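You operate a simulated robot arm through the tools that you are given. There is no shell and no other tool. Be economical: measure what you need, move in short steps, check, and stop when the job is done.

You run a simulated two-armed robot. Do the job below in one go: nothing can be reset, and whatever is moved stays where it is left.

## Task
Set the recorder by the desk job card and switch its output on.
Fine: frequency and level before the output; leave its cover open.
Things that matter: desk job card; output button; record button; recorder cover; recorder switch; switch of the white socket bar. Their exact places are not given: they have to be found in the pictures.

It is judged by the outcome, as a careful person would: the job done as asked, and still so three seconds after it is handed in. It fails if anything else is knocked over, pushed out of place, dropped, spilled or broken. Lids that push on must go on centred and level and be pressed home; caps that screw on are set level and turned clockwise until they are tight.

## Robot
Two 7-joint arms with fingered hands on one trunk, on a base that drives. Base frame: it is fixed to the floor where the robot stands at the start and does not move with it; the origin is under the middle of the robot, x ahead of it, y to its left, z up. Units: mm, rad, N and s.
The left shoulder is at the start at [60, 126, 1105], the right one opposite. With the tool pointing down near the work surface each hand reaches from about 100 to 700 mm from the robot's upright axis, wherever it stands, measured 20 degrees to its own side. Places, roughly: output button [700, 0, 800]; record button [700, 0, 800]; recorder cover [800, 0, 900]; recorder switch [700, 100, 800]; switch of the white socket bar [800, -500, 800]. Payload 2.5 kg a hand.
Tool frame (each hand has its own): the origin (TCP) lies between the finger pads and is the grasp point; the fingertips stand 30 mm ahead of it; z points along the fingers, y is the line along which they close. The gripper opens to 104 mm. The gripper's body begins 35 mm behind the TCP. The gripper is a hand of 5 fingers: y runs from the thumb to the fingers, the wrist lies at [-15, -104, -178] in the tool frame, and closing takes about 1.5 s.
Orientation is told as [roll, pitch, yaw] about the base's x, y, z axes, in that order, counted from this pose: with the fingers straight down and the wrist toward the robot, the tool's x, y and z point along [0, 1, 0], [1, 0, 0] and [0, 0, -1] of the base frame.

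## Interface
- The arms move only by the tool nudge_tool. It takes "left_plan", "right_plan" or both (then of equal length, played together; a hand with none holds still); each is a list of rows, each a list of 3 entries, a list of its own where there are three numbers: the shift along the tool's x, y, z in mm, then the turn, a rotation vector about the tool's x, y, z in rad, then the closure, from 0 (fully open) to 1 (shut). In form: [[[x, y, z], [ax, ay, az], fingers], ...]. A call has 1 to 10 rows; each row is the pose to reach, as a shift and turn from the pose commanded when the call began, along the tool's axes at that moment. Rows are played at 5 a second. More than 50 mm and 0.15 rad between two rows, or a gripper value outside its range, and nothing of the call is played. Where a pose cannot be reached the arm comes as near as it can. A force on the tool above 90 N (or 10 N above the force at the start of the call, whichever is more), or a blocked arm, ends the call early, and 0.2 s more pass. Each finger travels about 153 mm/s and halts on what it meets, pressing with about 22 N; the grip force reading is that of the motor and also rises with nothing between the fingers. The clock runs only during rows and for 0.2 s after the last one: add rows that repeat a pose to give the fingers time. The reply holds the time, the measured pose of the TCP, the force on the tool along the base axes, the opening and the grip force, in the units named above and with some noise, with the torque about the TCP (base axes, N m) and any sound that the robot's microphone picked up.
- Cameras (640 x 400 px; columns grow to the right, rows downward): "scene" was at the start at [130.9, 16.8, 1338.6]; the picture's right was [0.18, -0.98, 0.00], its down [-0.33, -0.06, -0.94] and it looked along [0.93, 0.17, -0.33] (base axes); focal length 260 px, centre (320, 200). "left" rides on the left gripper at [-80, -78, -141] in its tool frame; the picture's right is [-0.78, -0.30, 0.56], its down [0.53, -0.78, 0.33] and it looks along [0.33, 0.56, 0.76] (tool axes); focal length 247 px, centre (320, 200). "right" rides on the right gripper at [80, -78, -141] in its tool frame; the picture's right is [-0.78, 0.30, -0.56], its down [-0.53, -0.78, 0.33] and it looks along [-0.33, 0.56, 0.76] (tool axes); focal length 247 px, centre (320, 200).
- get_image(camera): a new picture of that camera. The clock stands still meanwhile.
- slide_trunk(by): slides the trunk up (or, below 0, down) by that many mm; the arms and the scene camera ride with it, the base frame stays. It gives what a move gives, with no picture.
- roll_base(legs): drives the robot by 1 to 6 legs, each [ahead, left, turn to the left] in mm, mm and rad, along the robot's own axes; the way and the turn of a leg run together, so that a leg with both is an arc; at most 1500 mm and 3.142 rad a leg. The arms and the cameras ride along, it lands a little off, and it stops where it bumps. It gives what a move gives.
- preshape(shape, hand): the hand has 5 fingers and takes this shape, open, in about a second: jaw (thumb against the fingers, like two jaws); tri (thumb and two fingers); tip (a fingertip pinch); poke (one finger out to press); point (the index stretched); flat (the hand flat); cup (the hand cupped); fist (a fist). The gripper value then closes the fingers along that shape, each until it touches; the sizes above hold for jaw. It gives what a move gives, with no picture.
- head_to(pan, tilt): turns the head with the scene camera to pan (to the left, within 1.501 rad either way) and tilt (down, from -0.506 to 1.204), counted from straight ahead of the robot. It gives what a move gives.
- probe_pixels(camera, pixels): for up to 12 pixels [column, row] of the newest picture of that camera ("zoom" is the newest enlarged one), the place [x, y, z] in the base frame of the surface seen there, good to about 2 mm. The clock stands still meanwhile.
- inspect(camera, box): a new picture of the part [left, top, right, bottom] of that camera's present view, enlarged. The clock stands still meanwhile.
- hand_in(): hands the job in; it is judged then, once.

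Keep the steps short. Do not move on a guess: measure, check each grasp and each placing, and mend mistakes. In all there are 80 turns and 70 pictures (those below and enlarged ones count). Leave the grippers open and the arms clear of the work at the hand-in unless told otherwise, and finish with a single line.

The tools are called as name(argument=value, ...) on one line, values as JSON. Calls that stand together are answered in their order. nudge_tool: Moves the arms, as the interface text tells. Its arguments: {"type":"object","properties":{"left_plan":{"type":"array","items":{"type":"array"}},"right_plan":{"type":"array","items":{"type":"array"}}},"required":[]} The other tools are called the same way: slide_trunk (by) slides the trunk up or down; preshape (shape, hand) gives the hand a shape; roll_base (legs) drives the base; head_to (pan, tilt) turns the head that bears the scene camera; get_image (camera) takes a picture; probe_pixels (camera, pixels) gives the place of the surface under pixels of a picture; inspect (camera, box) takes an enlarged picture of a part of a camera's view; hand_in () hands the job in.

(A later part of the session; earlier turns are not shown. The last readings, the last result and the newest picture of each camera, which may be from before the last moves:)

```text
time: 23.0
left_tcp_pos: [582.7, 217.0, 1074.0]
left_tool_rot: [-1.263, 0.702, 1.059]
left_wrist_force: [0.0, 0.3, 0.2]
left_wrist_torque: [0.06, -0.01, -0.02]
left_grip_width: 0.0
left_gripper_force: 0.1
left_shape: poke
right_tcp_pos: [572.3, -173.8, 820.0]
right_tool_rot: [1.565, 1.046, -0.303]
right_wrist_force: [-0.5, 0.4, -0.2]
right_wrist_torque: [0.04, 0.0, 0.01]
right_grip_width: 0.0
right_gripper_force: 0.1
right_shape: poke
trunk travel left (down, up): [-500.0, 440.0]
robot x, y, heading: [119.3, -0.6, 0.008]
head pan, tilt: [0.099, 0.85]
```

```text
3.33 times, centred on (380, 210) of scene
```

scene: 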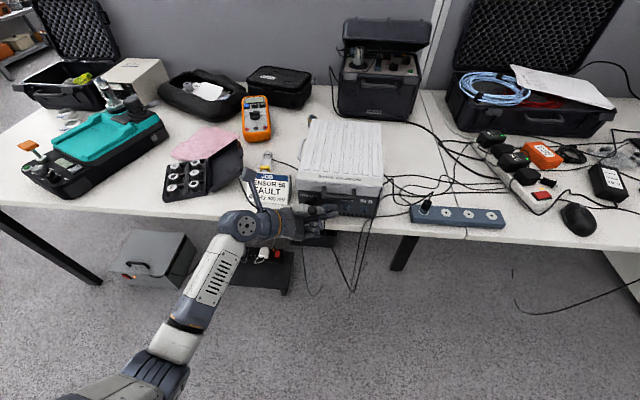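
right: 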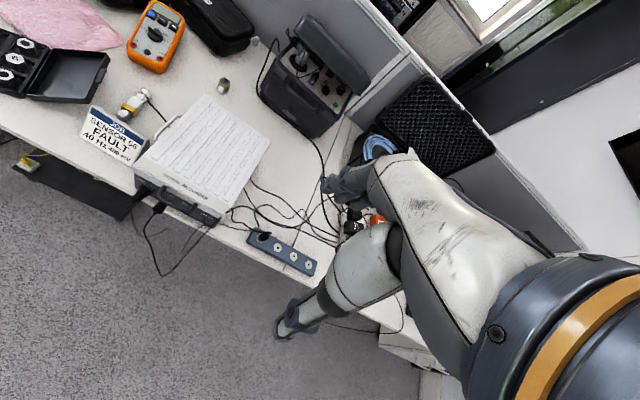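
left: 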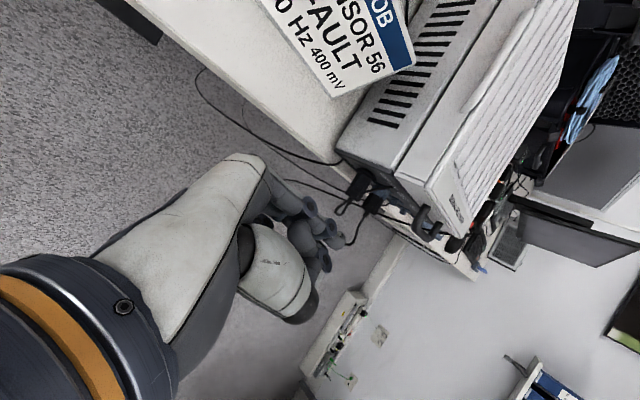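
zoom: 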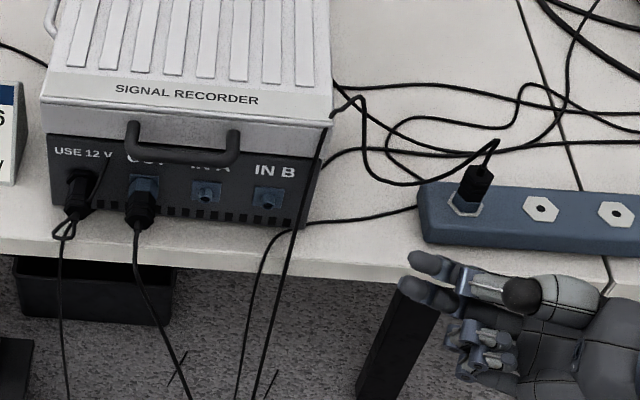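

The way is clear. I'll slide left to y≈−25 at x 573, then ahead 42 mm, stopping short of the bar to check.

nudge_tool(right_plan=[[[-12.7, -7.4, 47.4], [0, 0, 0], 0], [[-25.4, -14.8, 94.8], [0, 0, 0], 0], [[-39.6, -19.5, 142.3], [0, 0, 0], 0], [[-22.2, -9.5, 148.5], [0, 0, 0], 0], [[-4.9, 0.6, 154.7], [0, 0, 0], 0]])

inspect(camera="scene", box=[290, 160, 410, 235])

probe_pixels(camera="zoom", pixels=[[215, 200], [260, 205], [235, 250], [255, 250], [270, 240], [300, 240], [240, 290], [480, 190], [60, 130]])

```text
time: 24.2
left_tcp_pos: [582.8, 216.5, 1075.0]
left_tool_rot: [-1.264, 0.701, 1.058]
left_wrist_force: [-0.3, -0.6, 0.4]
left_wrist_torque: [-0.02, -0.02, -0.01]
left_grip_width: 0.0
left_gripper_force: 0.0
left_shape: poke
right_tcp_pos: [614.6, -27.0, 816.8]
right_tool_rot: [1.564, 1.048, -0.306]
right_wrist_force: [0.2, 1.0, -0.3]
right_wrist_torque: [0.0, 0.02, 0.02]
right_grip_width: 0.0
right_gripper_force: 0.1
right_shape: poke
trunk travel left (down, up): [-500.0, 440.0]
robot x, y, heading: [119.2, -3.3, 0.0]
head pan, tilt: [0.099, 0.85]
```

```text
5.33 times, centred on (350, 198) of scene
```

zoom: 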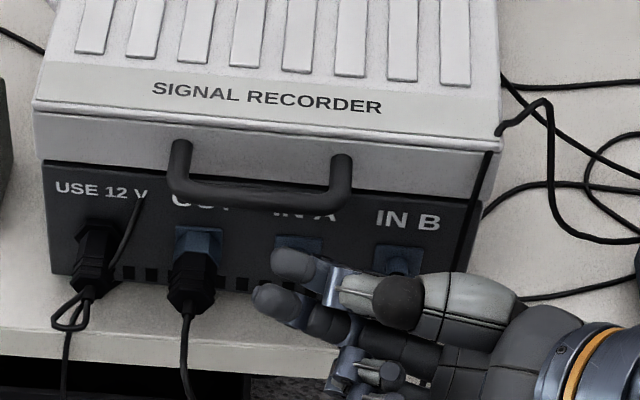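

```text
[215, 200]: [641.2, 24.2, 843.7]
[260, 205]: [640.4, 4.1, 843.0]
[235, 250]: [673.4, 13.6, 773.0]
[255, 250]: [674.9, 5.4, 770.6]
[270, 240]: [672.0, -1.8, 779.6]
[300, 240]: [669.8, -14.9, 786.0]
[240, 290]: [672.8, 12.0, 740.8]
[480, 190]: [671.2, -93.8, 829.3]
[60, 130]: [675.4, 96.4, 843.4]
```

The tip at zoom (285,262) is just in front of and below the bar (front at x 641). I'll go ahead 20 mm.

nudge_tool(right_plan=[[[8.3, 4.8, 3], [0, 0, 0], 0], [[16.5, 9.6, 5.9], [0, 0, 0], 0]])

inspect(camera="scene", box=[290, 160, 410, 235])

inspect(camera="right", box=[160, 110, 480, 310])

```text
time: 24.8
left_tcp_pos: [581.4, 217.7, 1075.9]
left_tool_rot: [-1.264, 0.701, 1.057]
left_wrist_force: [-0.1, 0.0, 0.6]
left_wrist_torque: [0.01, 0.01, 0.01]
left_grip_width: 0.0
left_gripper_force: 0.1
left_shape: poke
right_tcp_pos: [633.9, -28.1, 817.9]
right_tool_rot: [1.564, 1.051, -0.305]
right_wrist_force: [0.2, -0.2, 0.5]
right_wrist_torque: [0.01, 0.02, -0.01]
right_grip_width: 0.0
right_gripper_force: 0.1
right_shape: poke
trunk travel left (down, up): [-500.0, 440.0]
robot x, y, heading: [119.6, -0.3, -0.001]
head pan, tilt: [0.099, 0.85]
```

```text
5.33 times, centred on (350, 198) of scene
```

zoom: 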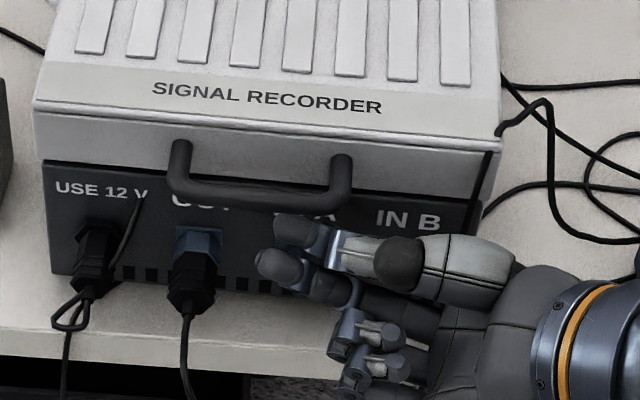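

```text
2.00 times, centred on (320, 210) of right
```

zoom: 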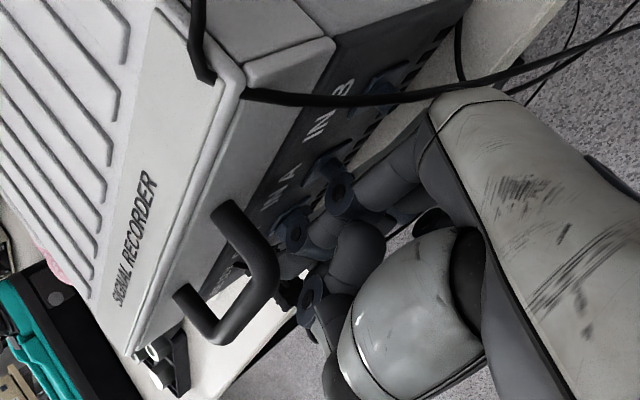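

The fingertip is under the bar with no contact yet. I'll lift 12 mm and look for the bar's load.

nudge_tool(right_plan=[[[3, -5.2, 0], [0, 0, 0], 0], [[6, -10.4, 0], [0, 0, 0], 0], [[9, -15.6, 0], [0, 0, 0], 0]])

inspect(camera="scene", box=[290, 160, 410, 235])

```text
time: 25.6
left_tcp_pos: [582.7, 218.3, 1073.8]
left_tool_rot: [-1.263, 0.702, 1.058]
left_wrist_force: [-0.4, -0.3, 0.6]
left_wrist_torque: [-0.01, 0.01, -0.01]
left_grip_width: 0.0
left_gripper_force: 0.0
left_shape: poke
right_tcp_pos: [634.5, -28.0, 835.0]
right_tool_rot: [1.564, 1.047, -0.305]
right_wrist_force: [0.5, 0.4, -0.9]
right_wrist_torque: [-0.01, 0.05, -0.01]
right_grip_width: 0.1
right_gripper_force: 0.0
right_shape: poke
trunk travel left (down, up): [-500.0, 440.0]
robot x, y, heading: [122.3, 1.2, 0.005]
head pan, tilt: [0.099, 0.85]
```

```text
5.33 times, centred on (350, 198) of scene
```

zoom: 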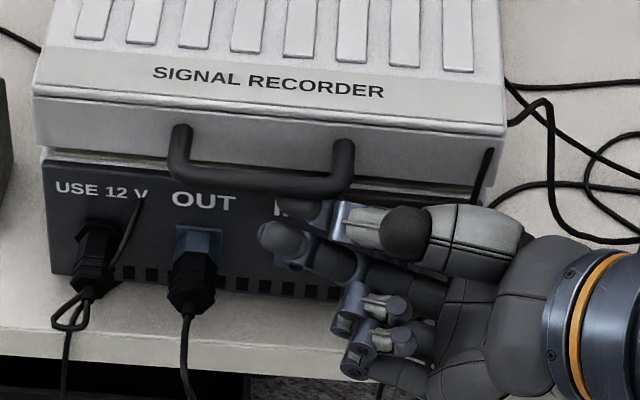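

The cover lifts freely at the front, hinged at the back. I'll follow its arc to about 0.8 rad.

nudge_tool(right_plan=[[[28.6, -36.7, 2], [0, 0, 0], 0], [[60, -66.7, 5.8], [0, 0, 0], 0], [[95.3, -91.6, 11.4], [0, 0, 0], 0], [[133.6, -111, 18.6], [0, 0, 0], 0], [[174.2, -124.5, 27.5], [0, 0, 0], 0]])

get_image(camera="scene")

```text
time: 26.8
left_tcp_pos: [582.5, 216.5, 1073.3]
left_tool_rot: [-1.262, 0.702, 1.058]
left_wrist_force: [0.0, 0.6, 0.1]
left_wrist_torque: [0.01, 0.02, 0.01]
left_grip_width: 0.0
left_gripper_force: 0.1
left_shape: poke
right_tcp_pos: [727.9, -28.5, 1031.8]
right_tool_rot: [1.566, 1.05, -0.306]
right_wrist_force: [-0.4, 0.5, -0.1]
right_wrist_torque: [0.0, 0.05, 0.01]
right_grip_width: 0.2
right_gripper_force: 0.1
right_shape: poke
trunk travel left (down, up): [-500.0, 440.0]
robot x, y, heading: [119.7, 3.4, -0.001]
head pan, tilt: [0.099, 0.85]
```

```text
33 pictures are left
```

scene: 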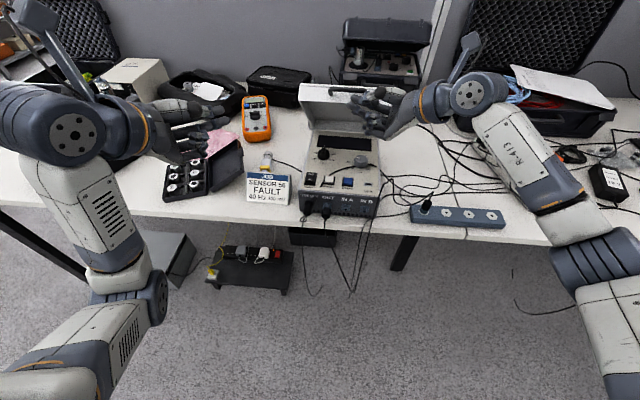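

The cover is about half open and the panel shows. I'll continue the arc to about 1.7 rad, watching the force for the hinge stop.

nudge_tool(right_plan=[[[41.6, -7.1, 10], [0, 0, 0], 0], [[84, -8, 21.3], [0, 0, 0], 0], [[125.6, -2.5, 33.3], [0, 0, 0], 0], [[165.2, 10, 45.9], [0, 0, 0], 0], [[203, 28.4, 58.9], [0, 0, 0], 0], [[237, 51.6, 71.6], [0, 0, 0], 0]])

get_image(camera="scene")

```text
time: 28.2
left_tcp_pos: [584.1, 215.3, 1074.3]
left_tool_rot: [-1.264, 0.701, 1.058]
left_wrist_force: [-0.1, -0.6, 0.2]
left_wrist_torque: [0.02, 0.0, 0.0]
left_grip_width: 0.0
left_gripper_force: 0.0
left_shape: poke
right_tcp_pos: [823.0, -30.3, 1086.7]
right_tool_rot: [1.563, 1.049, -0.303]
right_wrist_force: [0.5, 0.3, 0.5]
right_wrist_torque: [0.01, 0.0, -0.01]
right_grip_width: 0.0
right_gripper_force: 0.0
right_shape: poke
right hand out of reach, approached as far as the arm can: row 3, 4, 5, 6
trunk travel left (down, up): [-500.0, 440.0]
robot x, y, heading: [120.6, 0.3, 0.001]
head pan, tilt: [0.099, 0.85]
```

```text
32 pictures are left
```

scene: 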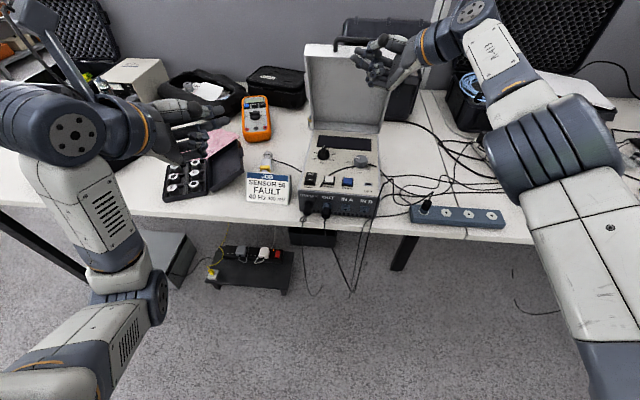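

The right arm ran out of reach with the cover around 65–70° open. I'll drive ahead 100 mm so the finger keeps pushing the cover back.

roll_base(legs=[[100, 0, 0]])

get_image(camera="scene")

```text
time: 29.4
left_tcp_pos: [683.7, 216.4, 1073.7]
left_tool_rot: [-1.263, 0.702, 1.057]
left_wrist_force: [0.6, -0.3, -0.7]
left_wrist_torque: [-0.03, -0.03, -0.06]
left_grip_width: 0.0
left_gripper_force: 0.1
left_shape: poke
right_tcp_pos: [922.7, -29.5, 1086.1]
right_tool_rot: [1.565, 1.048, -0.305]
right_wrist_force: [0.7, 0.9, -0.5]
right_wrist_torque: [0.04, 0.01, 0.04]
right_grip_width: 0.0
right_gripper_force: 0.1
right_shape: poke
trunk travel left (down, up): [-500.0, 440.0]
robot x, y, heading: [218.6, 1.9, 0.003]
head pan, tilt: [0.099, 0.85]
```

```text
31 pictures are left
```

scene: 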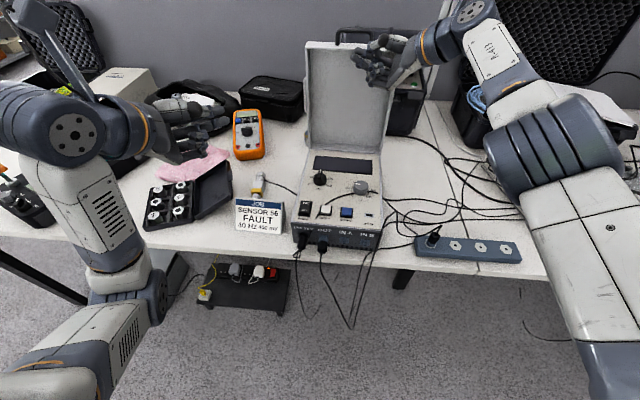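

The cover looks nearly upright. I'll probe its face, and enlarge the panel.

probe_pixels(camera="scene", pixels=[[345, 60], [345, 100], [345, 140], [325, 60], [322, 140]])

inspect(camera="scene", box=[285, 145, 395, 255])

probe_pixels(camera="zoom", pixels=[[60, 225], [115, 230], [160, 220], [215, 225], [300, 225], [128, 108], [262, 130], [200, 70], [290, 170], [100, 200]])

```text
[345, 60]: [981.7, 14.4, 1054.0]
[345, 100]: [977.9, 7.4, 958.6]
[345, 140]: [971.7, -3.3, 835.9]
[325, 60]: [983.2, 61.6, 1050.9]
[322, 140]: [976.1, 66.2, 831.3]
```

```text
3.64 times, centred on (340, 200) of scene
```

zoom: 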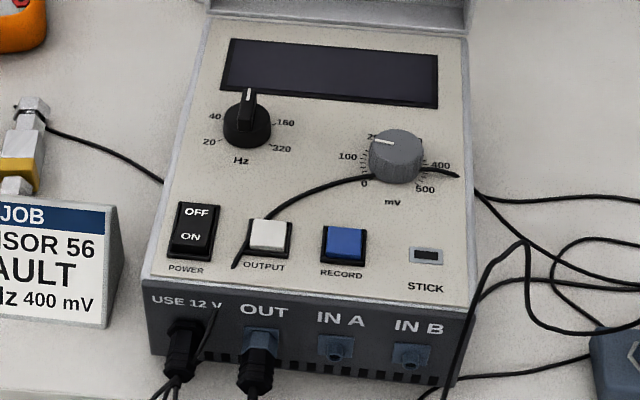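

```text
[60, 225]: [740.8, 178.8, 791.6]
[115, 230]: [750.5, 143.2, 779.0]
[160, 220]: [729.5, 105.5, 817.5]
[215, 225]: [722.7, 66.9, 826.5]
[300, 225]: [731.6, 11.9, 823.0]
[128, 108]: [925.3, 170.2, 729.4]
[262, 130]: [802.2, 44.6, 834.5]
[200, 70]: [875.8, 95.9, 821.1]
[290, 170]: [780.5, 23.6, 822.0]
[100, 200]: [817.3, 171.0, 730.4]
```

I'll re-measure the recorder's front face and the card for any movement, reading the front edge in this enlargement.

probe_pixels(camera="zoom", pixels=[[145, 285], [465, 310], [160, 340], [440, 375], [215, 330], [60, 300], [100, 260], [620, 350], [150, 265], [470, 295], [205, 15], [468, 40]])

```text
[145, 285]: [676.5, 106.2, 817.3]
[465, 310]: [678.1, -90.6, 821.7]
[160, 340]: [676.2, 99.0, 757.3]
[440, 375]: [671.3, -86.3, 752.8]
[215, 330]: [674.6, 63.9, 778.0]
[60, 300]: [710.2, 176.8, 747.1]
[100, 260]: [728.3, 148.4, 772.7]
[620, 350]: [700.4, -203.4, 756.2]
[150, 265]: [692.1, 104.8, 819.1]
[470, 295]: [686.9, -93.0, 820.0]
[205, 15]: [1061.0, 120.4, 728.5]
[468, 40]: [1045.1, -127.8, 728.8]
```

The front face is still at 675, so the recorder held and the cover stands about 2.5° past upright. I'll draw the right finger back 80 mm and see whether the cover stays.

nudge_tool(right_plan=[[[-16.5, -9.6, -5.9], [0, 0, 0], 0], [[-33, -19.1, -11.8], [0, 0, 0], 0], [[-66, -38.2, -23.7], [0, 0, 0], 0], [[-66, -38.2, -23.7], [0, 0, 0], 0]])

get_image(camera="scene")

probe_pixels(camera="scene", pixels=[[345, 60], [345, 100], [345, 140]])

```text
time: 30.4
left_tcp_pos: [682.2, 216.4, 1073.1]
left_tool_rot: [-1.264, 0.702, 1.056]
left_wrist_force: [0.7, -0.7, 0.4]
left_wrist_torque: [0.0, -0.01, 0.03]
left_grip_width: 0.0
left_gripper_force: 0.0
left_shape: poke
right_tcp_pos: [922.1, -30.8, 1087.7]
right_tool_rot: [1.564, 1.049, -0.307]
right_wrist_force: [0.3, -0.2, 0.0]
right_wrist_torque: [-0.01, 0.03, 0.0]
right_grip_width: 0.0
right_gripper_force: 0.1
right_shape: poke
right hand out of reach, approached as far as the arm can: row 1, 2, 3, 4
trunk travel left (down, up): [-500.0, 440.0]
robot x, y, heading: [219.8, 4.5, 0.005]
head pan, tilt: [0.099, 0.85]
```

```text
29 pictures are left
```

scene: 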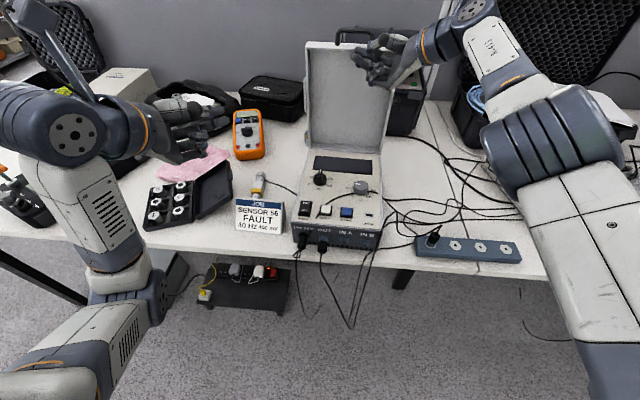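

```text
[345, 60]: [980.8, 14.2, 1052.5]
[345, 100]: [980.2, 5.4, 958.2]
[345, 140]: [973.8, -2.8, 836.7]
```

The commanded pose is still beyond reach, so the hand did not move yet. I'll draw the command back another 140 mm.

nudge_tool(right_plan=[[[-38.6, -22.3, -13.8], [0, 0, 0], 0], [[-77.2, -44.6, -27.6], [0, 0, 0], 0], [[-115.8, -66.9, -41.4], [0, 0, 0], 0], [[-115.8, -66.9, -41.4], [0, 0, 0], 0]])

get_image(camera="scene")

probe_pixels(camera="scene", pixels=[[345, 60], [345, 100], [345, 140]])

```text
time: 31.4
left_tcp_pos: [683.5, 216.4, 1074.1]
left_tool_rot: [-1.264, 0.7, 1.057]
left_wrist_force: [0.1, 0.1, -0.2]
left_wrist_torque: [0.0, 0.01, 0.01]
left_grip_width: 0.1
left_gripper_force: 0.1
left_shape: poke
right_tcp_pos: [919.8, -31.4, 1098.4]
right_tool_rot: [1.564, 1.05, -0.306]
right_wrist_force: [-0.8, -0.2, 0.0]
right_wrist_torque: [0.01, 0.03, -0.01]
right_grip_width: 0.1
right_gripper_force: 0.0
right_shape: poke
right hand out of reach, approached as far as the arm can: row 1, 2, 3, 4
trunk travel left (down, up): [-500.0, 440.0]
robot x, y, heading: [215.2, -0.4, -0.007]
head pan, tilt: [0.099, 0.85]
```

```text
28 pictures are left
```

scene: 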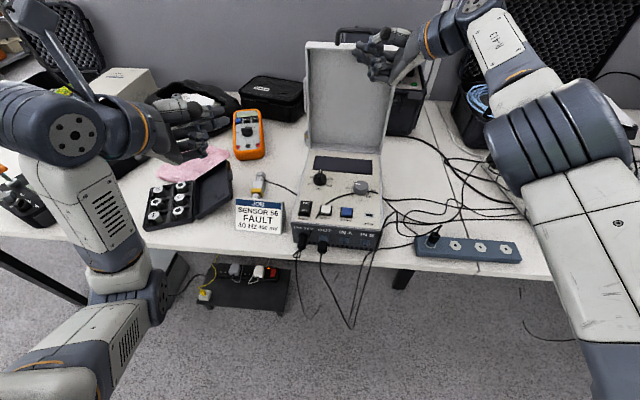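

```text
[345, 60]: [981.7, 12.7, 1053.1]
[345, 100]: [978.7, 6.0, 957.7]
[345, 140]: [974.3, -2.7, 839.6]
```

It is still clamped, so I'll bring the command back and down together.

nudge_tool(right_plan=[[[-24, -5, -10], [0, 0, 0], 0], [[-49.6, 0, -20], [0, 0, 0], 0], [[-85, 5, -32], [0, 0, 0], 0], [[-120, 12, -42], [0, 0, 0], 0], [[-120, 12, -42], [0, 0, 0], 0]])

get_image(camera="scene")

probe_pixels(camera="scene", pixels=[[340, 60], [340, 100], [340, 140]])

```text
time: 32.8
left_tcp_pos: [683.9, 214.8, 1073.1]
left_tool_rot: [-1.263, 0.703, 1.056]
left_wrist_force: [0.6, 0.0, 0.0]
left_wrist_torque: [-0.03, 0.0, 0.03]
left_grip_width: 0.0
left_gripper_force: 0.0
left_shape: poke
right_tcp_pos: [875.6, -142.7, 982.1]
right_tool_rot: [1.416, 1.171, -0.712]
right_wrist_force: [-0.1, 0.4, -0.3]
right_wrist_torque: [0.03, 0.01, -0.01]
right_grip_width: 0.0
right_gripper_force: 0.0
right_shape: poke
right hand out of reach, approached as far as the arm can: row 1, 2, 3
trunk travel left (down, up): [-500.0, 440.0]
robot x, y, heading: [223.4, 2.3, -0.002]
head pan, tilt: [0.099, 0.85]
stopped in row 5 (right hand): the arm was blocked; the commanded pose is now the measured one
```

```text
27 pictures are left
```

scene: 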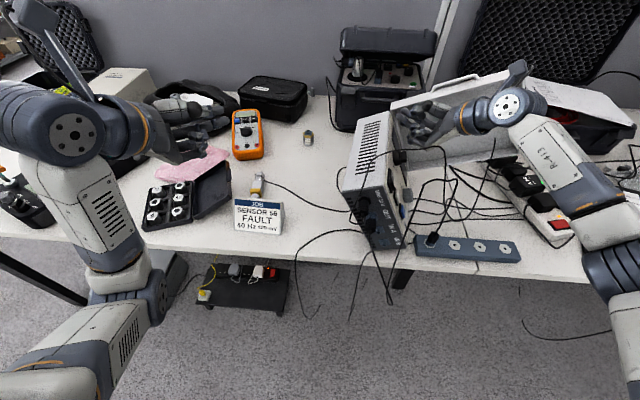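

```text
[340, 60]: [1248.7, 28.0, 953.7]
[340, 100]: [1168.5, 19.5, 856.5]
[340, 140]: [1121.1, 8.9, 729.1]
```

The hand caught the cover and tipped the recorder onto its right side. I'll look closely before doing anything more.

inspect(camera="scene", box=[320, 50, 540, 270])

get_image(camera="right")

get_image(camera="left")

```text
1.82 times, centred on (430, 160) of scene
```

zoom: 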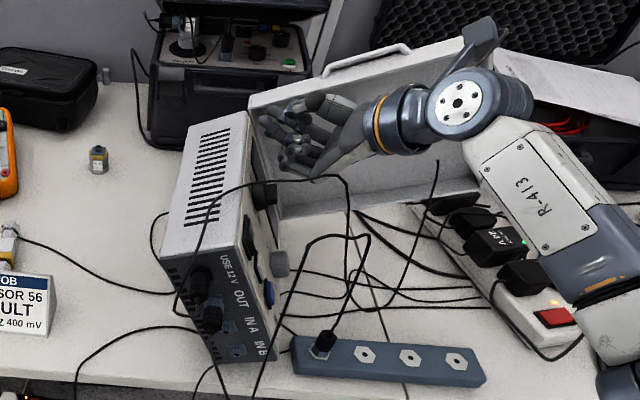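

```text
25 pictures are left
```

right: 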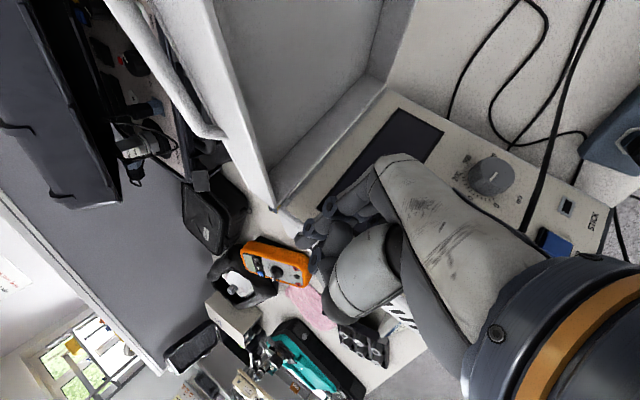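

```text
24 pictures are left
```

left: 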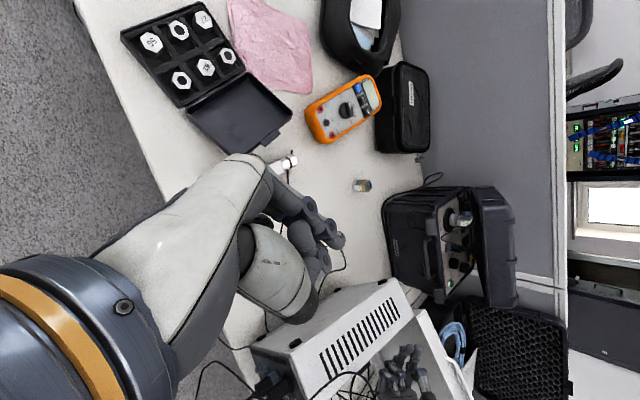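

The recorder lies on its right side, its cover still open, with both plugs still in. A handle on the cover's side now points up, and I can use it to right the box slowly. I'll measure the box, handle and neighbours first.

probe_pixels(camera="zoom", pixels=[[205, 160], [240, 122], [175, 245], [192, 130], [370, 57], [335, 73], [405, 47], [258, 103], [285, 212], [208, 350], [250, 330], [455, 185]])

inspect(camera="scene", box=[380, 60, 520, 130])

```text
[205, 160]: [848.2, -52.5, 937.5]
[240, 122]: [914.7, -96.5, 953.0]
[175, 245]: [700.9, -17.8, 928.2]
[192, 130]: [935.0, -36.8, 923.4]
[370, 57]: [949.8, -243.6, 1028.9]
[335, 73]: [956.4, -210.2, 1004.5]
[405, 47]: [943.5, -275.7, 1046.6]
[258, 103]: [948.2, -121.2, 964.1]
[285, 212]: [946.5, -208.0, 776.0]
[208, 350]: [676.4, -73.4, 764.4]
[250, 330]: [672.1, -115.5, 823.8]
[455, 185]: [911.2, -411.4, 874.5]
```

```text
4.57 times, centred on (450, 95) of scene
```

zoom: 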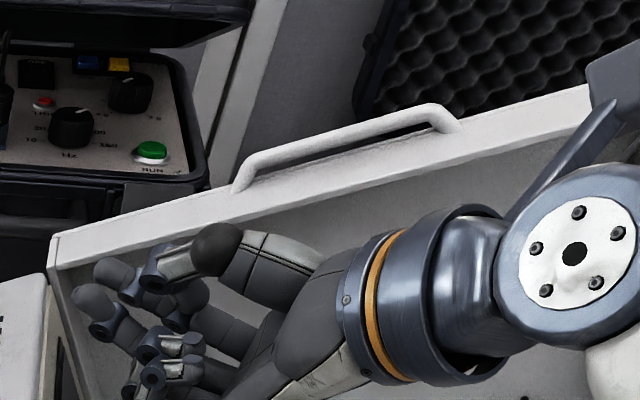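

The box is tipped about 60° and held near balance by the right hand between the cover's side walls. Moving that hand slowly left along an arc about the lower edge (y≈−75, z≈732) should right it. I'll take the first small part.

nudge_tool(right_plan=[[[-4.3, -5.1, 9.1], [0, 0, 0], 0], [[-8.6, -10.2, 18.2], [0, 0, 0], 0], [[-13.5, -14.5, 27.8], [0, 0, 0], 0], [[-18.4, -18.8, 37.3], [0, 0, 0], 0], [[-18.4, -18.8, 37.3], [0, 0, 0], 0]])

inspect(camera="scene", box=[280, 30, 540, 270])

probe_pixels(camera="zoom", pixels=[[205, 180], [170, 250], [360, 85], [400, 75], [260, 130], [230, 340], [200, 330], [280, 200]])

```text
time: 34.0
left_tcp_pos: [684.3, 214.5, 1074.2]
left_tool_rot: [-1.264, 0.701, 1.055]
left_wrist_force: [0.2, 0.7, -0.2]
left_wrist_torque: [0.02, -0.02, 0.05]
left_grip_width: 0.0
left_gripper_force: 0.0
left_shape: poke
right_tcp_pos: [876.2, -97.3, 992.1]
right_tool_rot: [1.424, 1.171, -0.702]
right_wrist_force: [-0.5, 0.6, -0.6]
right_wrist_torque: [-0.02, -0.06, 0.01]
right_grip_width: 0.3
right_gripper_force: 0.2
right_shape: poke
trunk travel left (down, up): [-500.0, 440.0]
robot x, y, heading: [223.9, -1.2, -0.0]
head pan, tilt: [0.099, 0.85]
```

```text
1.67 times, centred on (410, 150) of scene
```

zoom: 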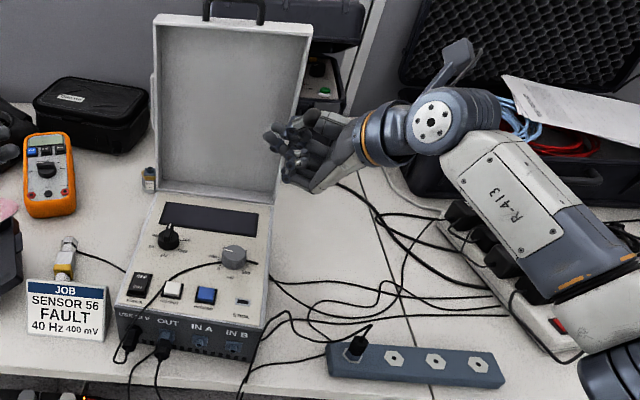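

```text
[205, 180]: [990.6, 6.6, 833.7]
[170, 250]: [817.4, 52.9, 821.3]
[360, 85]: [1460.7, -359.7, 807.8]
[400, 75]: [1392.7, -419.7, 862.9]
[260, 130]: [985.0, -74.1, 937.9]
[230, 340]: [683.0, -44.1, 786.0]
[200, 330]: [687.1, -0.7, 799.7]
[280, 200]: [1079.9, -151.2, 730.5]
```

The recorder tipped back upright by itself, with its cover still open and the plugs in. I'll drive straight back 100 mm to bring both hands clear of the cover rigidly, then re-measure.

roll_base(legs=[[-100, 0, 0]])

inspect(camera="scene", box=[270, 30, 430, 240])

```text
time: 35.1
left_tcp_pos: [582.1, 214.7, 1074.7]
left_tool_rot: [-1.264, 0.704, 1.053]
left_wrist_force: [-1.0, 0.5, 0.2]
left_wrist_torque: [0.03, -0.02, -0.01]
left_grip_width: 0.0
left_gripper_force: 0.0
left_shape: poke
right_tcp_pos: [774.4, -97.0, 991.8]
right_tool_rot: [1.424, 1.172, -0.704]
right_wrist_force: [0.0, -0.2, -0.3]
right_wrist_torque: [0.0, 0.03, 0.03]
right_grip_width: 0.1
right_gripper_force: 0.1
right_shape: poke
trunk travel left (down, up): [-500.0, 440.0]
robot x, y, heading: [121.2, 0.5, -0.003]
head pan, tilt: [0.099, 0.85]
```

```text
1.90 times, centred on (350, 135) of scene
```

zoom: 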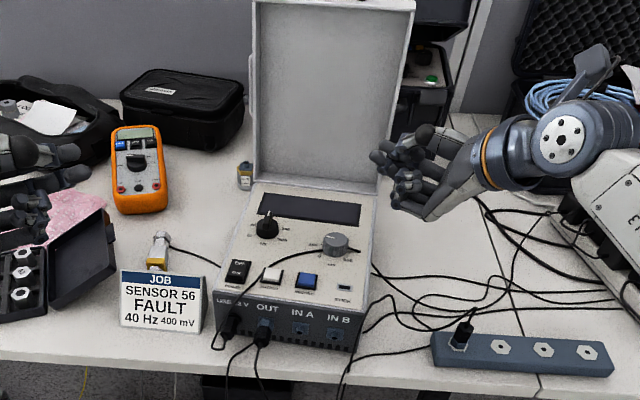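

All is upright and the display is dark, so it needs power first. I'll probe the controls and the cover's lean in this enlargement.

probe_pixels(camera="zoom", pixels=[[237, 267], [235, 277], [272, 277], [306, 281], [266, 222], [336, 238], [214, 287], [358, 305], [320, 40], [320, 160], [315, 170], [300, 255]])

inspect(camera="scene", box=[320, 130, 370, 185])

```text
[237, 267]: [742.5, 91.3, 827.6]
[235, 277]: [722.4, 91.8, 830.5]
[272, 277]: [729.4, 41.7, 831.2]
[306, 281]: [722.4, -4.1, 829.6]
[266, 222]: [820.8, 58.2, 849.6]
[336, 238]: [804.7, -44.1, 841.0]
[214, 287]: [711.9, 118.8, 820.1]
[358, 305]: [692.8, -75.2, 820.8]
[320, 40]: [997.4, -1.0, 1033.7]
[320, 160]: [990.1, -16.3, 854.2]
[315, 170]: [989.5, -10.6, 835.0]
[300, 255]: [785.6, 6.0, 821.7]
```

```text
7.27 times, centred on (345, 158) of scene
```

zoom: 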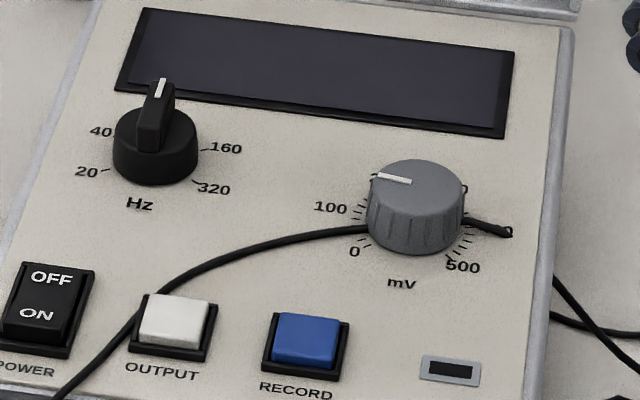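

I'll unwind the left hand to point straight down at its present place, in two parts, and move the right hand away to the right and up meanwhile.

nudge_tool(left_plan=[[[0, 0, 0], [0.0066, 0.1046, 0.0944], 0], [[0, 0, 0], [0.0133, 0.2091, 0.1887], 0], [[0, 0, 0], [0.02, 0.3137, 0.2831], 0], [[0, 0, 0], [0.0266, 0.4183, 0.3774], 0], [[0, 0, 0], [0.0332, 0.5229, 0.4718], 0], [[0, 0, 0], [0.04, 0.6274, 0.5661], 0], [[0, 0, 0], [0.0465, 0.732, 0.6605], 0]], right_plan=[[[15.7, -7.7, -18.9], [0, 0, 0], 0], [[31.4, -15.4, -37.8], [0, 0, 0], 0], [[47.1, -23.1, -56.7], [0, 0, 0], 0], [[62.8, -30.8, -75.6], [0, 0, 0], 0], [[78.5, -38.5, -94.5], [0, 0, 0], 0], [[94.2, -46.2, -113.4], [0, 0, 0], 0], [[110, -54, -132], [0, 0, 0], 0]])

nudge_tool(left_plan=[[[0, 0, 0], [0.0066, 0.1046, 0.0944], 0], [[0, 0, 0], [0.0133, 0.2091, 0.1887], 0], [[0, 0, 0], [0.02, 0.3137, 0.2831], 0], [[0, 0, 0], [0.0266, 0.4183, 0.3774], 0], [[0, 0, 0], [0.0332, 0.5229, 0.4718], 0], [[0, 0, 0], [0.04, 0.6274, 0.5661], 0], [[0, 0, 0], [0.0465, 0.732, 0.6605], 0]])

```text
time: 36.7
left_tcp_pos: [583.5, 214.8, 1073.0]
left_tool_rot: [-0.699, 0.18, 0.619]
left_wrist_force: [-0.5, 0.0, 1.0]
left_wrist_torque: [0.01, -0.02, -0.03]
left_grip_width: 0.0
left_gripper_force: 0.1
left_shape: poke
right_tcp_pos: [774.3, -248.2, 1090.5]
right_tool_rot: [1.421, 1.171, -0.703]
right_wrist_force: [-0.6, 0.8, 1.0]
right_wrist_torque: [0.0, -0.01, -0.01]
right_grip_width: 0.0
right_gripper_force: 0.1
right_shape: poke
trunk travel left (down, up): [-500.0, 440.0]
robot x, y, heading: [117.7, 1.6, -0.004]
head pan, tilt: [0.099, 0.85]
```

```text
time: 38.3
left_tcp_pos: [583.7, 214.4, 1075.1]
left_tool_rot: [0.005, -0.002, -0.005]
left_wrist_force: [0.0, -0.2, 0.2]
left_wrist_torque: [0.02, 0.0, 0.01]
left_grip_width: 0.1
left_gripper_force: 0.1
left_shape: poke
right_tcp_pos: [775.6, -248.7, 1089.8]
right_tool_rot: [1.424, 1.171, -0.704]
right_wrist_force: [0.4, -0.7, 0.6]
right_wrist_torque: [0.01, 0.01, 0.01]
right_grip_width: 0.0
right_gripper_force: 0.0
right_shape: poke
trunk travel left (down, up): [-500.0, 440.0]
robot x, y, heading: [121.6, -1.3, -0.002]
head pan, tilt: [0.099, 0.85]
```

The left hand points straight down. Since poke puts two tips out, I'll try "point" on the left hand and check its tips.

preshape(hand="left", shape="point")

inspect(camera="left", box=[230, 150, 430, 310])

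probe_pixels(camera="zoom", pixels=[[290, 220], [270, 200], [250, 230], [320, 260], [340, 280], [300, 250], [350, 300], [260, 260]])

```text
time: 39.2
left_tcp_pos: [583.9, 214.2, 1074.5]
left_tool_rot: [0.001, -0.001, -0.003]
left_wrist_force: [0.4, -0.1, 0.2]
left_wrist_torque: [-0.01, 0.01, 0.04]
left_grip_width: 0.2
left_gripper_force: 0.1
left_shape: point
right_tcp_pos: [775.2, -248.4, 1091.2]
right_tool_rot: [1.422, 1.172, -0.702]
right_wrist_force: [0.3, 0.0, 0.8]
right_wrist_torque: [-0.02, 0.01, 0.0]
right_grip_width: 0.1
right_gripper_force: 0.0
right_shape: poke
trunk travel left (down, up): [-500.0, 440.0]
robot x, y, heading: [117.0, -5.7, -0.007]
head pan, tilt: [0.099, 0.85]
```

```text
2.50 times, centred on (330, 230) of left
```

zoom: 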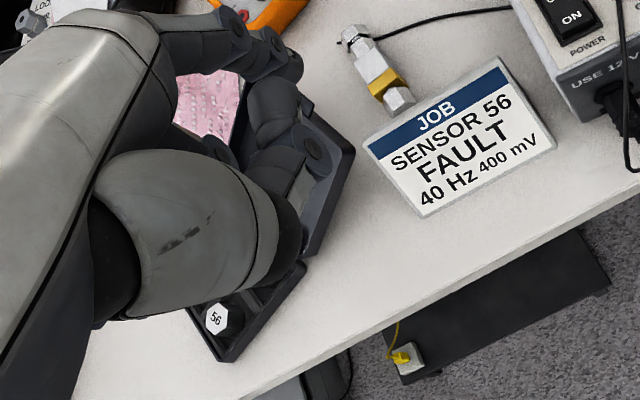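

```text
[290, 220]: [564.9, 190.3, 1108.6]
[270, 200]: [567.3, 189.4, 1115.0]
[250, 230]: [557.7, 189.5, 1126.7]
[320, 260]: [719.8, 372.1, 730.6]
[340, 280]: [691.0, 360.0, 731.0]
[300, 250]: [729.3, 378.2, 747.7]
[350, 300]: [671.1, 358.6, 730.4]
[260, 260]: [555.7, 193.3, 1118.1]
```

In "point" the index sticks out forward, so it's unsuitable. I'll use "tip", a pinch that also presses when closed, and check it closed.

preshape(hand="left", shape="tip")

nudge_tool(left_plan=[[[-20, 15, 20], [0, 0, 0], 1], [[-40, 30, 40], [0, 0, 0], 1], [[-60, 45, 60], [0, 0, 0], 1], [[-80, 60, 80], [0, 0, 0], 1], [[-100, 75, 100], [0, 0, 0], 1], [[-123, 100, 120], [0, 0, 0], 1], [[-123, 115, 140], [0, 0, 0], 1], [[-123, 115, 140], [0, 0, 0], 1]])

inspect(camera="left", box=[230, 150, 430, 310])

```text
time: 40.1
left_tcp_pos: [583.8, 215.3, 1075.1]
left_tool_rot: [0.002, -0.001, -0.002]
left_wrist_force: [-0.4, 0.5, 0.7]
left_wrist_torque: [0.0, 0.0, 0.02]
left_grip_width: 103.5
left_gripper_force: 0.0
left_shape: tip
right_tcp_pos: [775.9, -247.1, 1090.6]
right_tool_rot: [1.424, 1.172, -0.703]
right_wrist_force: [-1.0, 0.2, 0.4]
right_wrist_torque: [0.01, 0.03, 0.0]
right_grip_width: 0.0
right_gripper_force: 0.0
right_shape: poke
trunk travel left (down, up): [-500.0, 440.0]
robot x, y, heading: [119.7, 0.3, 0.003]
head pan, tilt: [0.099, 0.85]
```

```text
time: 41.9
left_tcp_pos: [697.1, 92.1, 933.1]
left_tool_rot: [0.0, -0.002, -0.005]
left_wrist_force: [-0.1, 0.9, 0.1]
left_wrist_torque: [0.0, 0.04, -0.01]
left_grip_width: 0.0
left_gripper_force: 22.0
left_shape: tip
right_tcp_pos: [774.2, -247.9, 1090.8]
right_tool_rot: [1.422, 1.171, -0.704]
right_wrist_force: [-0.4, -0.3, -0.4]
right_wrist_torque: [0.01, -0.02, 0.01]
right_grip_width: 0.0
right_gripper_force: 0.1
right_shape: poke
trunk travel left (down, up): [-500.0, 440.0]
robot x, y, heading: [121.8, -2.0, -0.007]
head pan, tilt: [0.099, 0.85]
```

```text
2.50 times, centred on (330, 230) of left
```

zoom: 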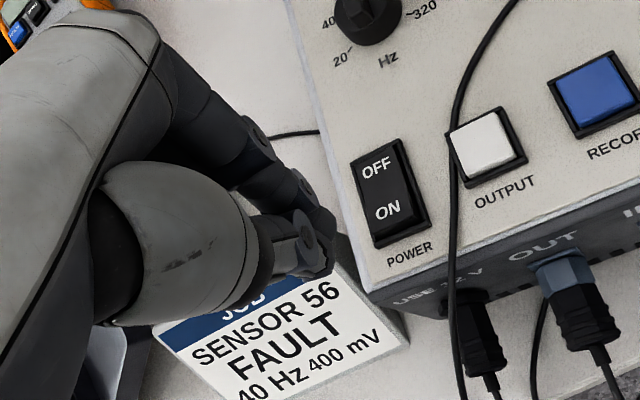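

The closed pinch tip is at zoom (322,268). I'll probe it along with the rocker, buttons and knob from here.

probe_pixels(camera="zoom", pixels=[[324, 270], [328, 240], [318, 275], [388, 212], [377, 170], [484, 138], [590, 92], [368, 20], [365, 290], [426, 165], [345, 235], [310, 240]])

```text
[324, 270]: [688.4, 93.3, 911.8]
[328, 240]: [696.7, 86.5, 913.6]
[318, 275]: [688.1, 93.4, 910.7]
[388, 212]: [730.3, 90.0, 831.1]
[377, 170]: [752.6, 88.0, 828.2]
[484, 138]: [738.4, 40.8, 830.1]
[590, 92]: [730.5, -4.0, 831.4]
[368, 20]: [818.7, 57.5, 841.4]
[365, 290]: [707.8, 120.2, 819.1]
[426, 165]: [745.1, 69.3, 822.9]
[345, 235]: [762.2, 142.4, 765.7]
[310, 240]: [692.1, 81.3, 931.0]
```

The tip sits about 28 mm below the TCP. I'll press the ON end of the rocker at (720,91,831), stopping at tip z≈826 to read the force.

nudge_tool(left_plan=[[[0, 25, 30], [0, 0, 0], 1], [[0, 25, 60], [0, 0, 0], 1], [[0, 25, 70], [0, 0, 0], 1], [[0, 25, 75], [0, 0, 0], 1], [[0, 25, 79], [0, 0, 0], 1], [[0, 25, 79], [0, 0, 0], 1]])

inspect(camera="left", box=[230, 100, 480, 300])

```text
time: 43.3
left_tcp_pos: [724.0, 92.4, 859.4]
left_tool_rot: [0.003, -0.012, -0.005]
left_wrist_force: [-0.8, 5.0, 20.4]
left_wrist_torque: [0.01, -0.15, 0.02]
left_grip_width: 0.0
left_gripper_force: 21.7
left_shape: tip
right_tcp_pos: [773.0, -248.4, 1091.0]
right_tool_rot: [1.426, 1.169, -0.699]
right_wrist_force: [0.9, 0.5, -0.2]
right_wrist_torque: [-0.02, -0.01, -0.01]
right_grip_width: 0.0
right_gripper_force: 0.0
right_shape: poke
trunk travel left (down, up): [-500.0, 440.0]
robot x, y, heading: [116.8, -2.2, -0.002]
head pan, tilt: [0.099, 0.85]
```

```text
2.00 times, centred on (355, 200) of left
```

zoom: 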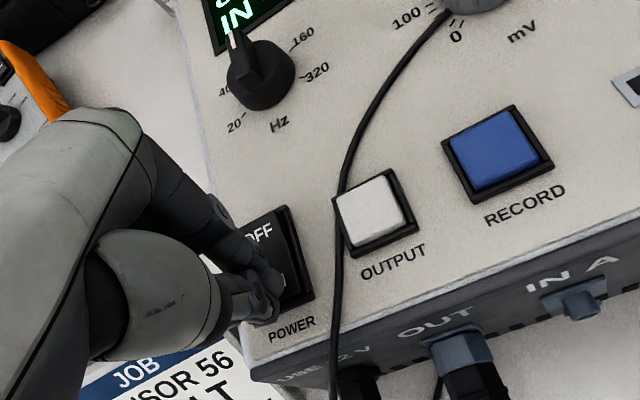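

The display lit up with 20 N on the rocker. I'll lift 90 mm and read the display.

nudge_tool(left_plan=[[[0, 0, -30], [0, 0, 0], 1], [[0, 0, -60], [0, 0, 0], 1], [[0, 0, -90], [0, 0, 0], 0.5], [[0, 0, -90], [0, 0, 0], 0.5]])

inspect(camera="scene", box=[318, 120, 378, 190])

probe_pixels(camera="zoom", pixels=[[130, 170], [175, 150], [155, 155], [145, 185], [390, 230], [345, 225], [435, 225], [390, 215], [390, 250]])

```text
time: 44.3
left_tcp_pos: [723.5, 93.6, 944.5]
left_tool_rot: [0.001, -0.003, -0.005]
left_wrist_force: [0.1, 0.0, 0.8]
left_wrist_torque: [-0.05, 0.02, 0.02]
left_grip_width: 51.6
left_gripper_force: 0.1
left_shape: tip
right_tcp_pos: [775.1, -247.5, 1089.7]
right_tool_rot: [1.421, 1.172, -0.703]
right_wrist_force: [0.4, -0.8, -0.3]
right_wrist_torque: [-0.01, -0.02, -0.03]
right_grip_width: 0.0
right_gripper_force: 0.0
right_shape: poke
trunk travel left (down, up): [-500.0, 440.0]
robot x, y, heading: [121.8, -1.9, -0.006]
head pan, tilt: [0.099, 0.85]
```

```text
5.71 times, centred on (348, 155) of scene
```

zoom: 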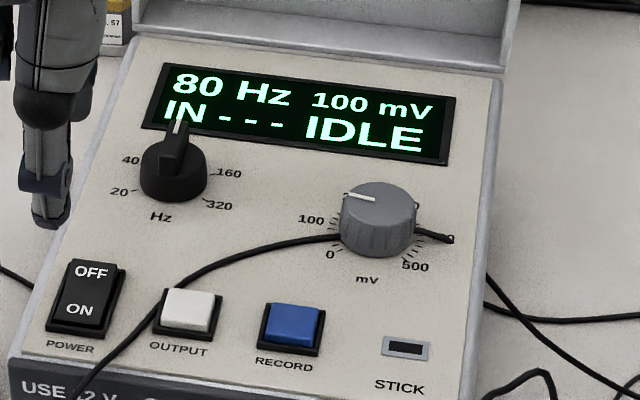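

```text
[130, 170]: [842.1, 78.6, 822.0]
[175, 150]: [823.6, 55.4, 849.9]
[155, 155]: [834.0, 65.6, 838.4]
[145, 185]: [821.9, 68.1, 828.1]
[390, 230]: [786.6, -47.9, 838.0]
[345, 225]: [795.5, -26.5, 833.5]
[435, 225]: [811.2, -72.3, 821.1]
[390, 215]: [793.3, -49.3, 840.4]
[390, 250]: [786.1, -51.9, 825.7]
```

The display reads 80 Hz, 100 mV, IDLE, and I need 40 Hz and 400 mV. First I'll bring the left hand over the Hz knob at (822,58), yawing it −1.5 rad so it pinches the knob's bar.

nudge_tool(left_plan=[[[0, 0, 0], [0, 0, 0.15], 0.55], [[0, 0, 0], [0, 0, 0.3], 0.55], [[0, 0, 0], [0, 0, 0.45], 0.55], [[0, 10, 0], [0, 0, 0.6], 0.55], [[-5, 30, 0], [0, 0, 0.75], 0.55], [[-10, 50, 0], [0, 0, 0.9], 0.55], [[-20, 70, 0], [0, 0, 1.05], 0.55], [[-30, 85, 0], [0, 0, 1.2], 0.55], [[-35.6, 98.5, 0], [0, 0, 1.35], 0.55], [[-35.6, 98.5, 0], [0, 0, 1.5], 0.55]])

inspect(camera="left", box=[200, 130, 440, 320])

```text
time: 46.5
left_tcp_pos: [700.8, 64.7, 900.8]
left_tool_rot: [0.003, 0.001, -1.489]
left_wrist_force: [0.9, 1.1, -0.4]
left_wrist_torque: [-0.01, 0.01, 0.02]
left_grip_width: 46.9
left_gripper_force: 0.0
left_shape: tip
left hand out of reach, approached as far as the arm can: row 6, 7, 8, 9, 10
right_tcp_pos: [776.2, -248.5, 1090.4]
right_tool_rot: [1.42, 1.172, -0.706]
right_wrist_force: [-0.3, -0.9, 0.1]
right_wrist_torque: [0.03, 0.04, -0.01]
right_grip_width: 0.0
right_gripper_force: 0.1
right_shape: poke
trunk travel left (down, up): [-500.0, 440.0]
robot x, y, heading: [121.7, 2.0, -0.002]
head pan, tilt: [0.099, 0.85]
```

```text
2.11 times, centred on (320, 225) of left
```

zoom: 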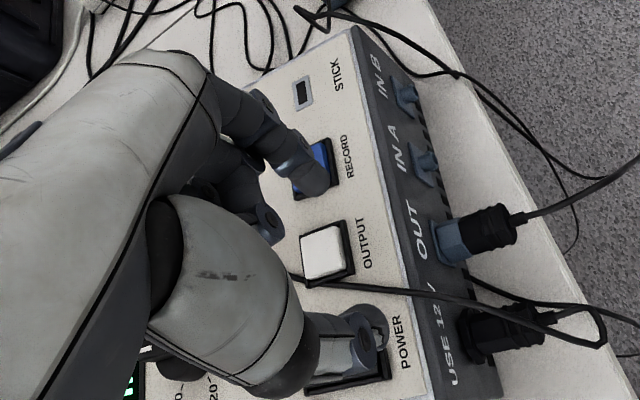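

That pose is out of reach and the hand sank to z 901, still clear of the panel. I'll bring the command back to x≈720 at z 945, then drive ahead 100 mm.

nudge_tool(left_plan=[[[-34, -2.4, -5], [0, 0, 0], 0.55], [[-68, -4.7, -10], [0, 0, 0], 0.55], [[-101.7, -7, -15], [0, 0, 0], 0.55], [[-101.7, -7, -15], [0, 0, 0], 0.55]])

roll_base(legs=[[100, 0, 0]])

inspect(camera="left", box=[200, 130, 440, 320])

```text
time: 47.5
left_tcp_pos: [598.5, 63.1, 914.0]
left_tool_rot: [0.0, 0.003, -1.503]
left_wrist_force: [-1.1, -0.5, 0.4]
left_wrist_torque: [-0.02, -0.03, 0.02]
left_grip_width: 47.0
left_gripper_force: 0.0
left_shape: tip
right_tcp_pos: [774.3, -249.0, 1091.2]
right_tool_rot: [1.422, 1.171, -0.703]
right_wrist_force: [0.3, 0.3, 0.1]
right_wrist_torque: [0.01, 0.01, -0.01]
right_grip_width: 0.1
right_gripper_force: 0.1
right_shape: poke
trunk travel left (down, up): [-500.0, 440.0]
robot x, y, heading: [121.4, 1.2, -0.003]
head pan, tilt: [0.099, 0.85]
```

```text
time: 48.7
left_tcp_pos: [698.9, 63.8, 914.2]
left_tool_rot: [0.003, 0.001, -1.502]
left_wrist_force: [-0.1, 0.4, -0.3]
left_wrist_torque: [-0.02, 0.02, 0.01]
left_grip_width: 47.0
left_gripper_force: 0.1
left_shape: tip
right_tcp_pos: [873.3, -247.8, 1089.5]
right_tool_rot: [1.423, 1.172, -0.704]
right_wrist_force: [-0.2, 1.1, 0.7]
right_wrist_torque: [0.03, 0.01, 0.0]
right_grip_width: 0.0
right_gripper_force: 0.0
right_shape: poke
trunk travel left (down, up): [-500.0, 440.0]
robot x, y, heading: [218.7, -1.0, -0.007]
head pan, tilt: [0.099, 0.85]
```

```text
2.11 times, centred on (320, 225) of left
```

zoom: 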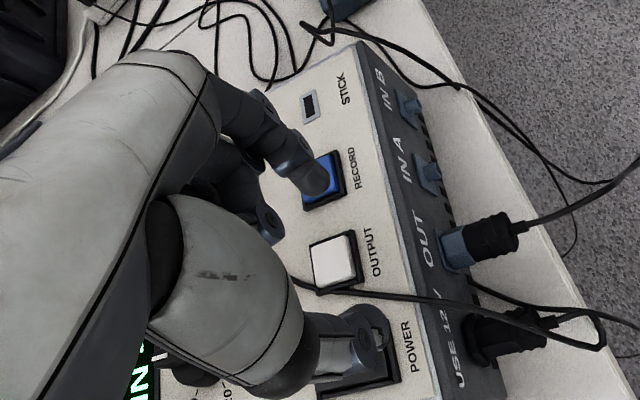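

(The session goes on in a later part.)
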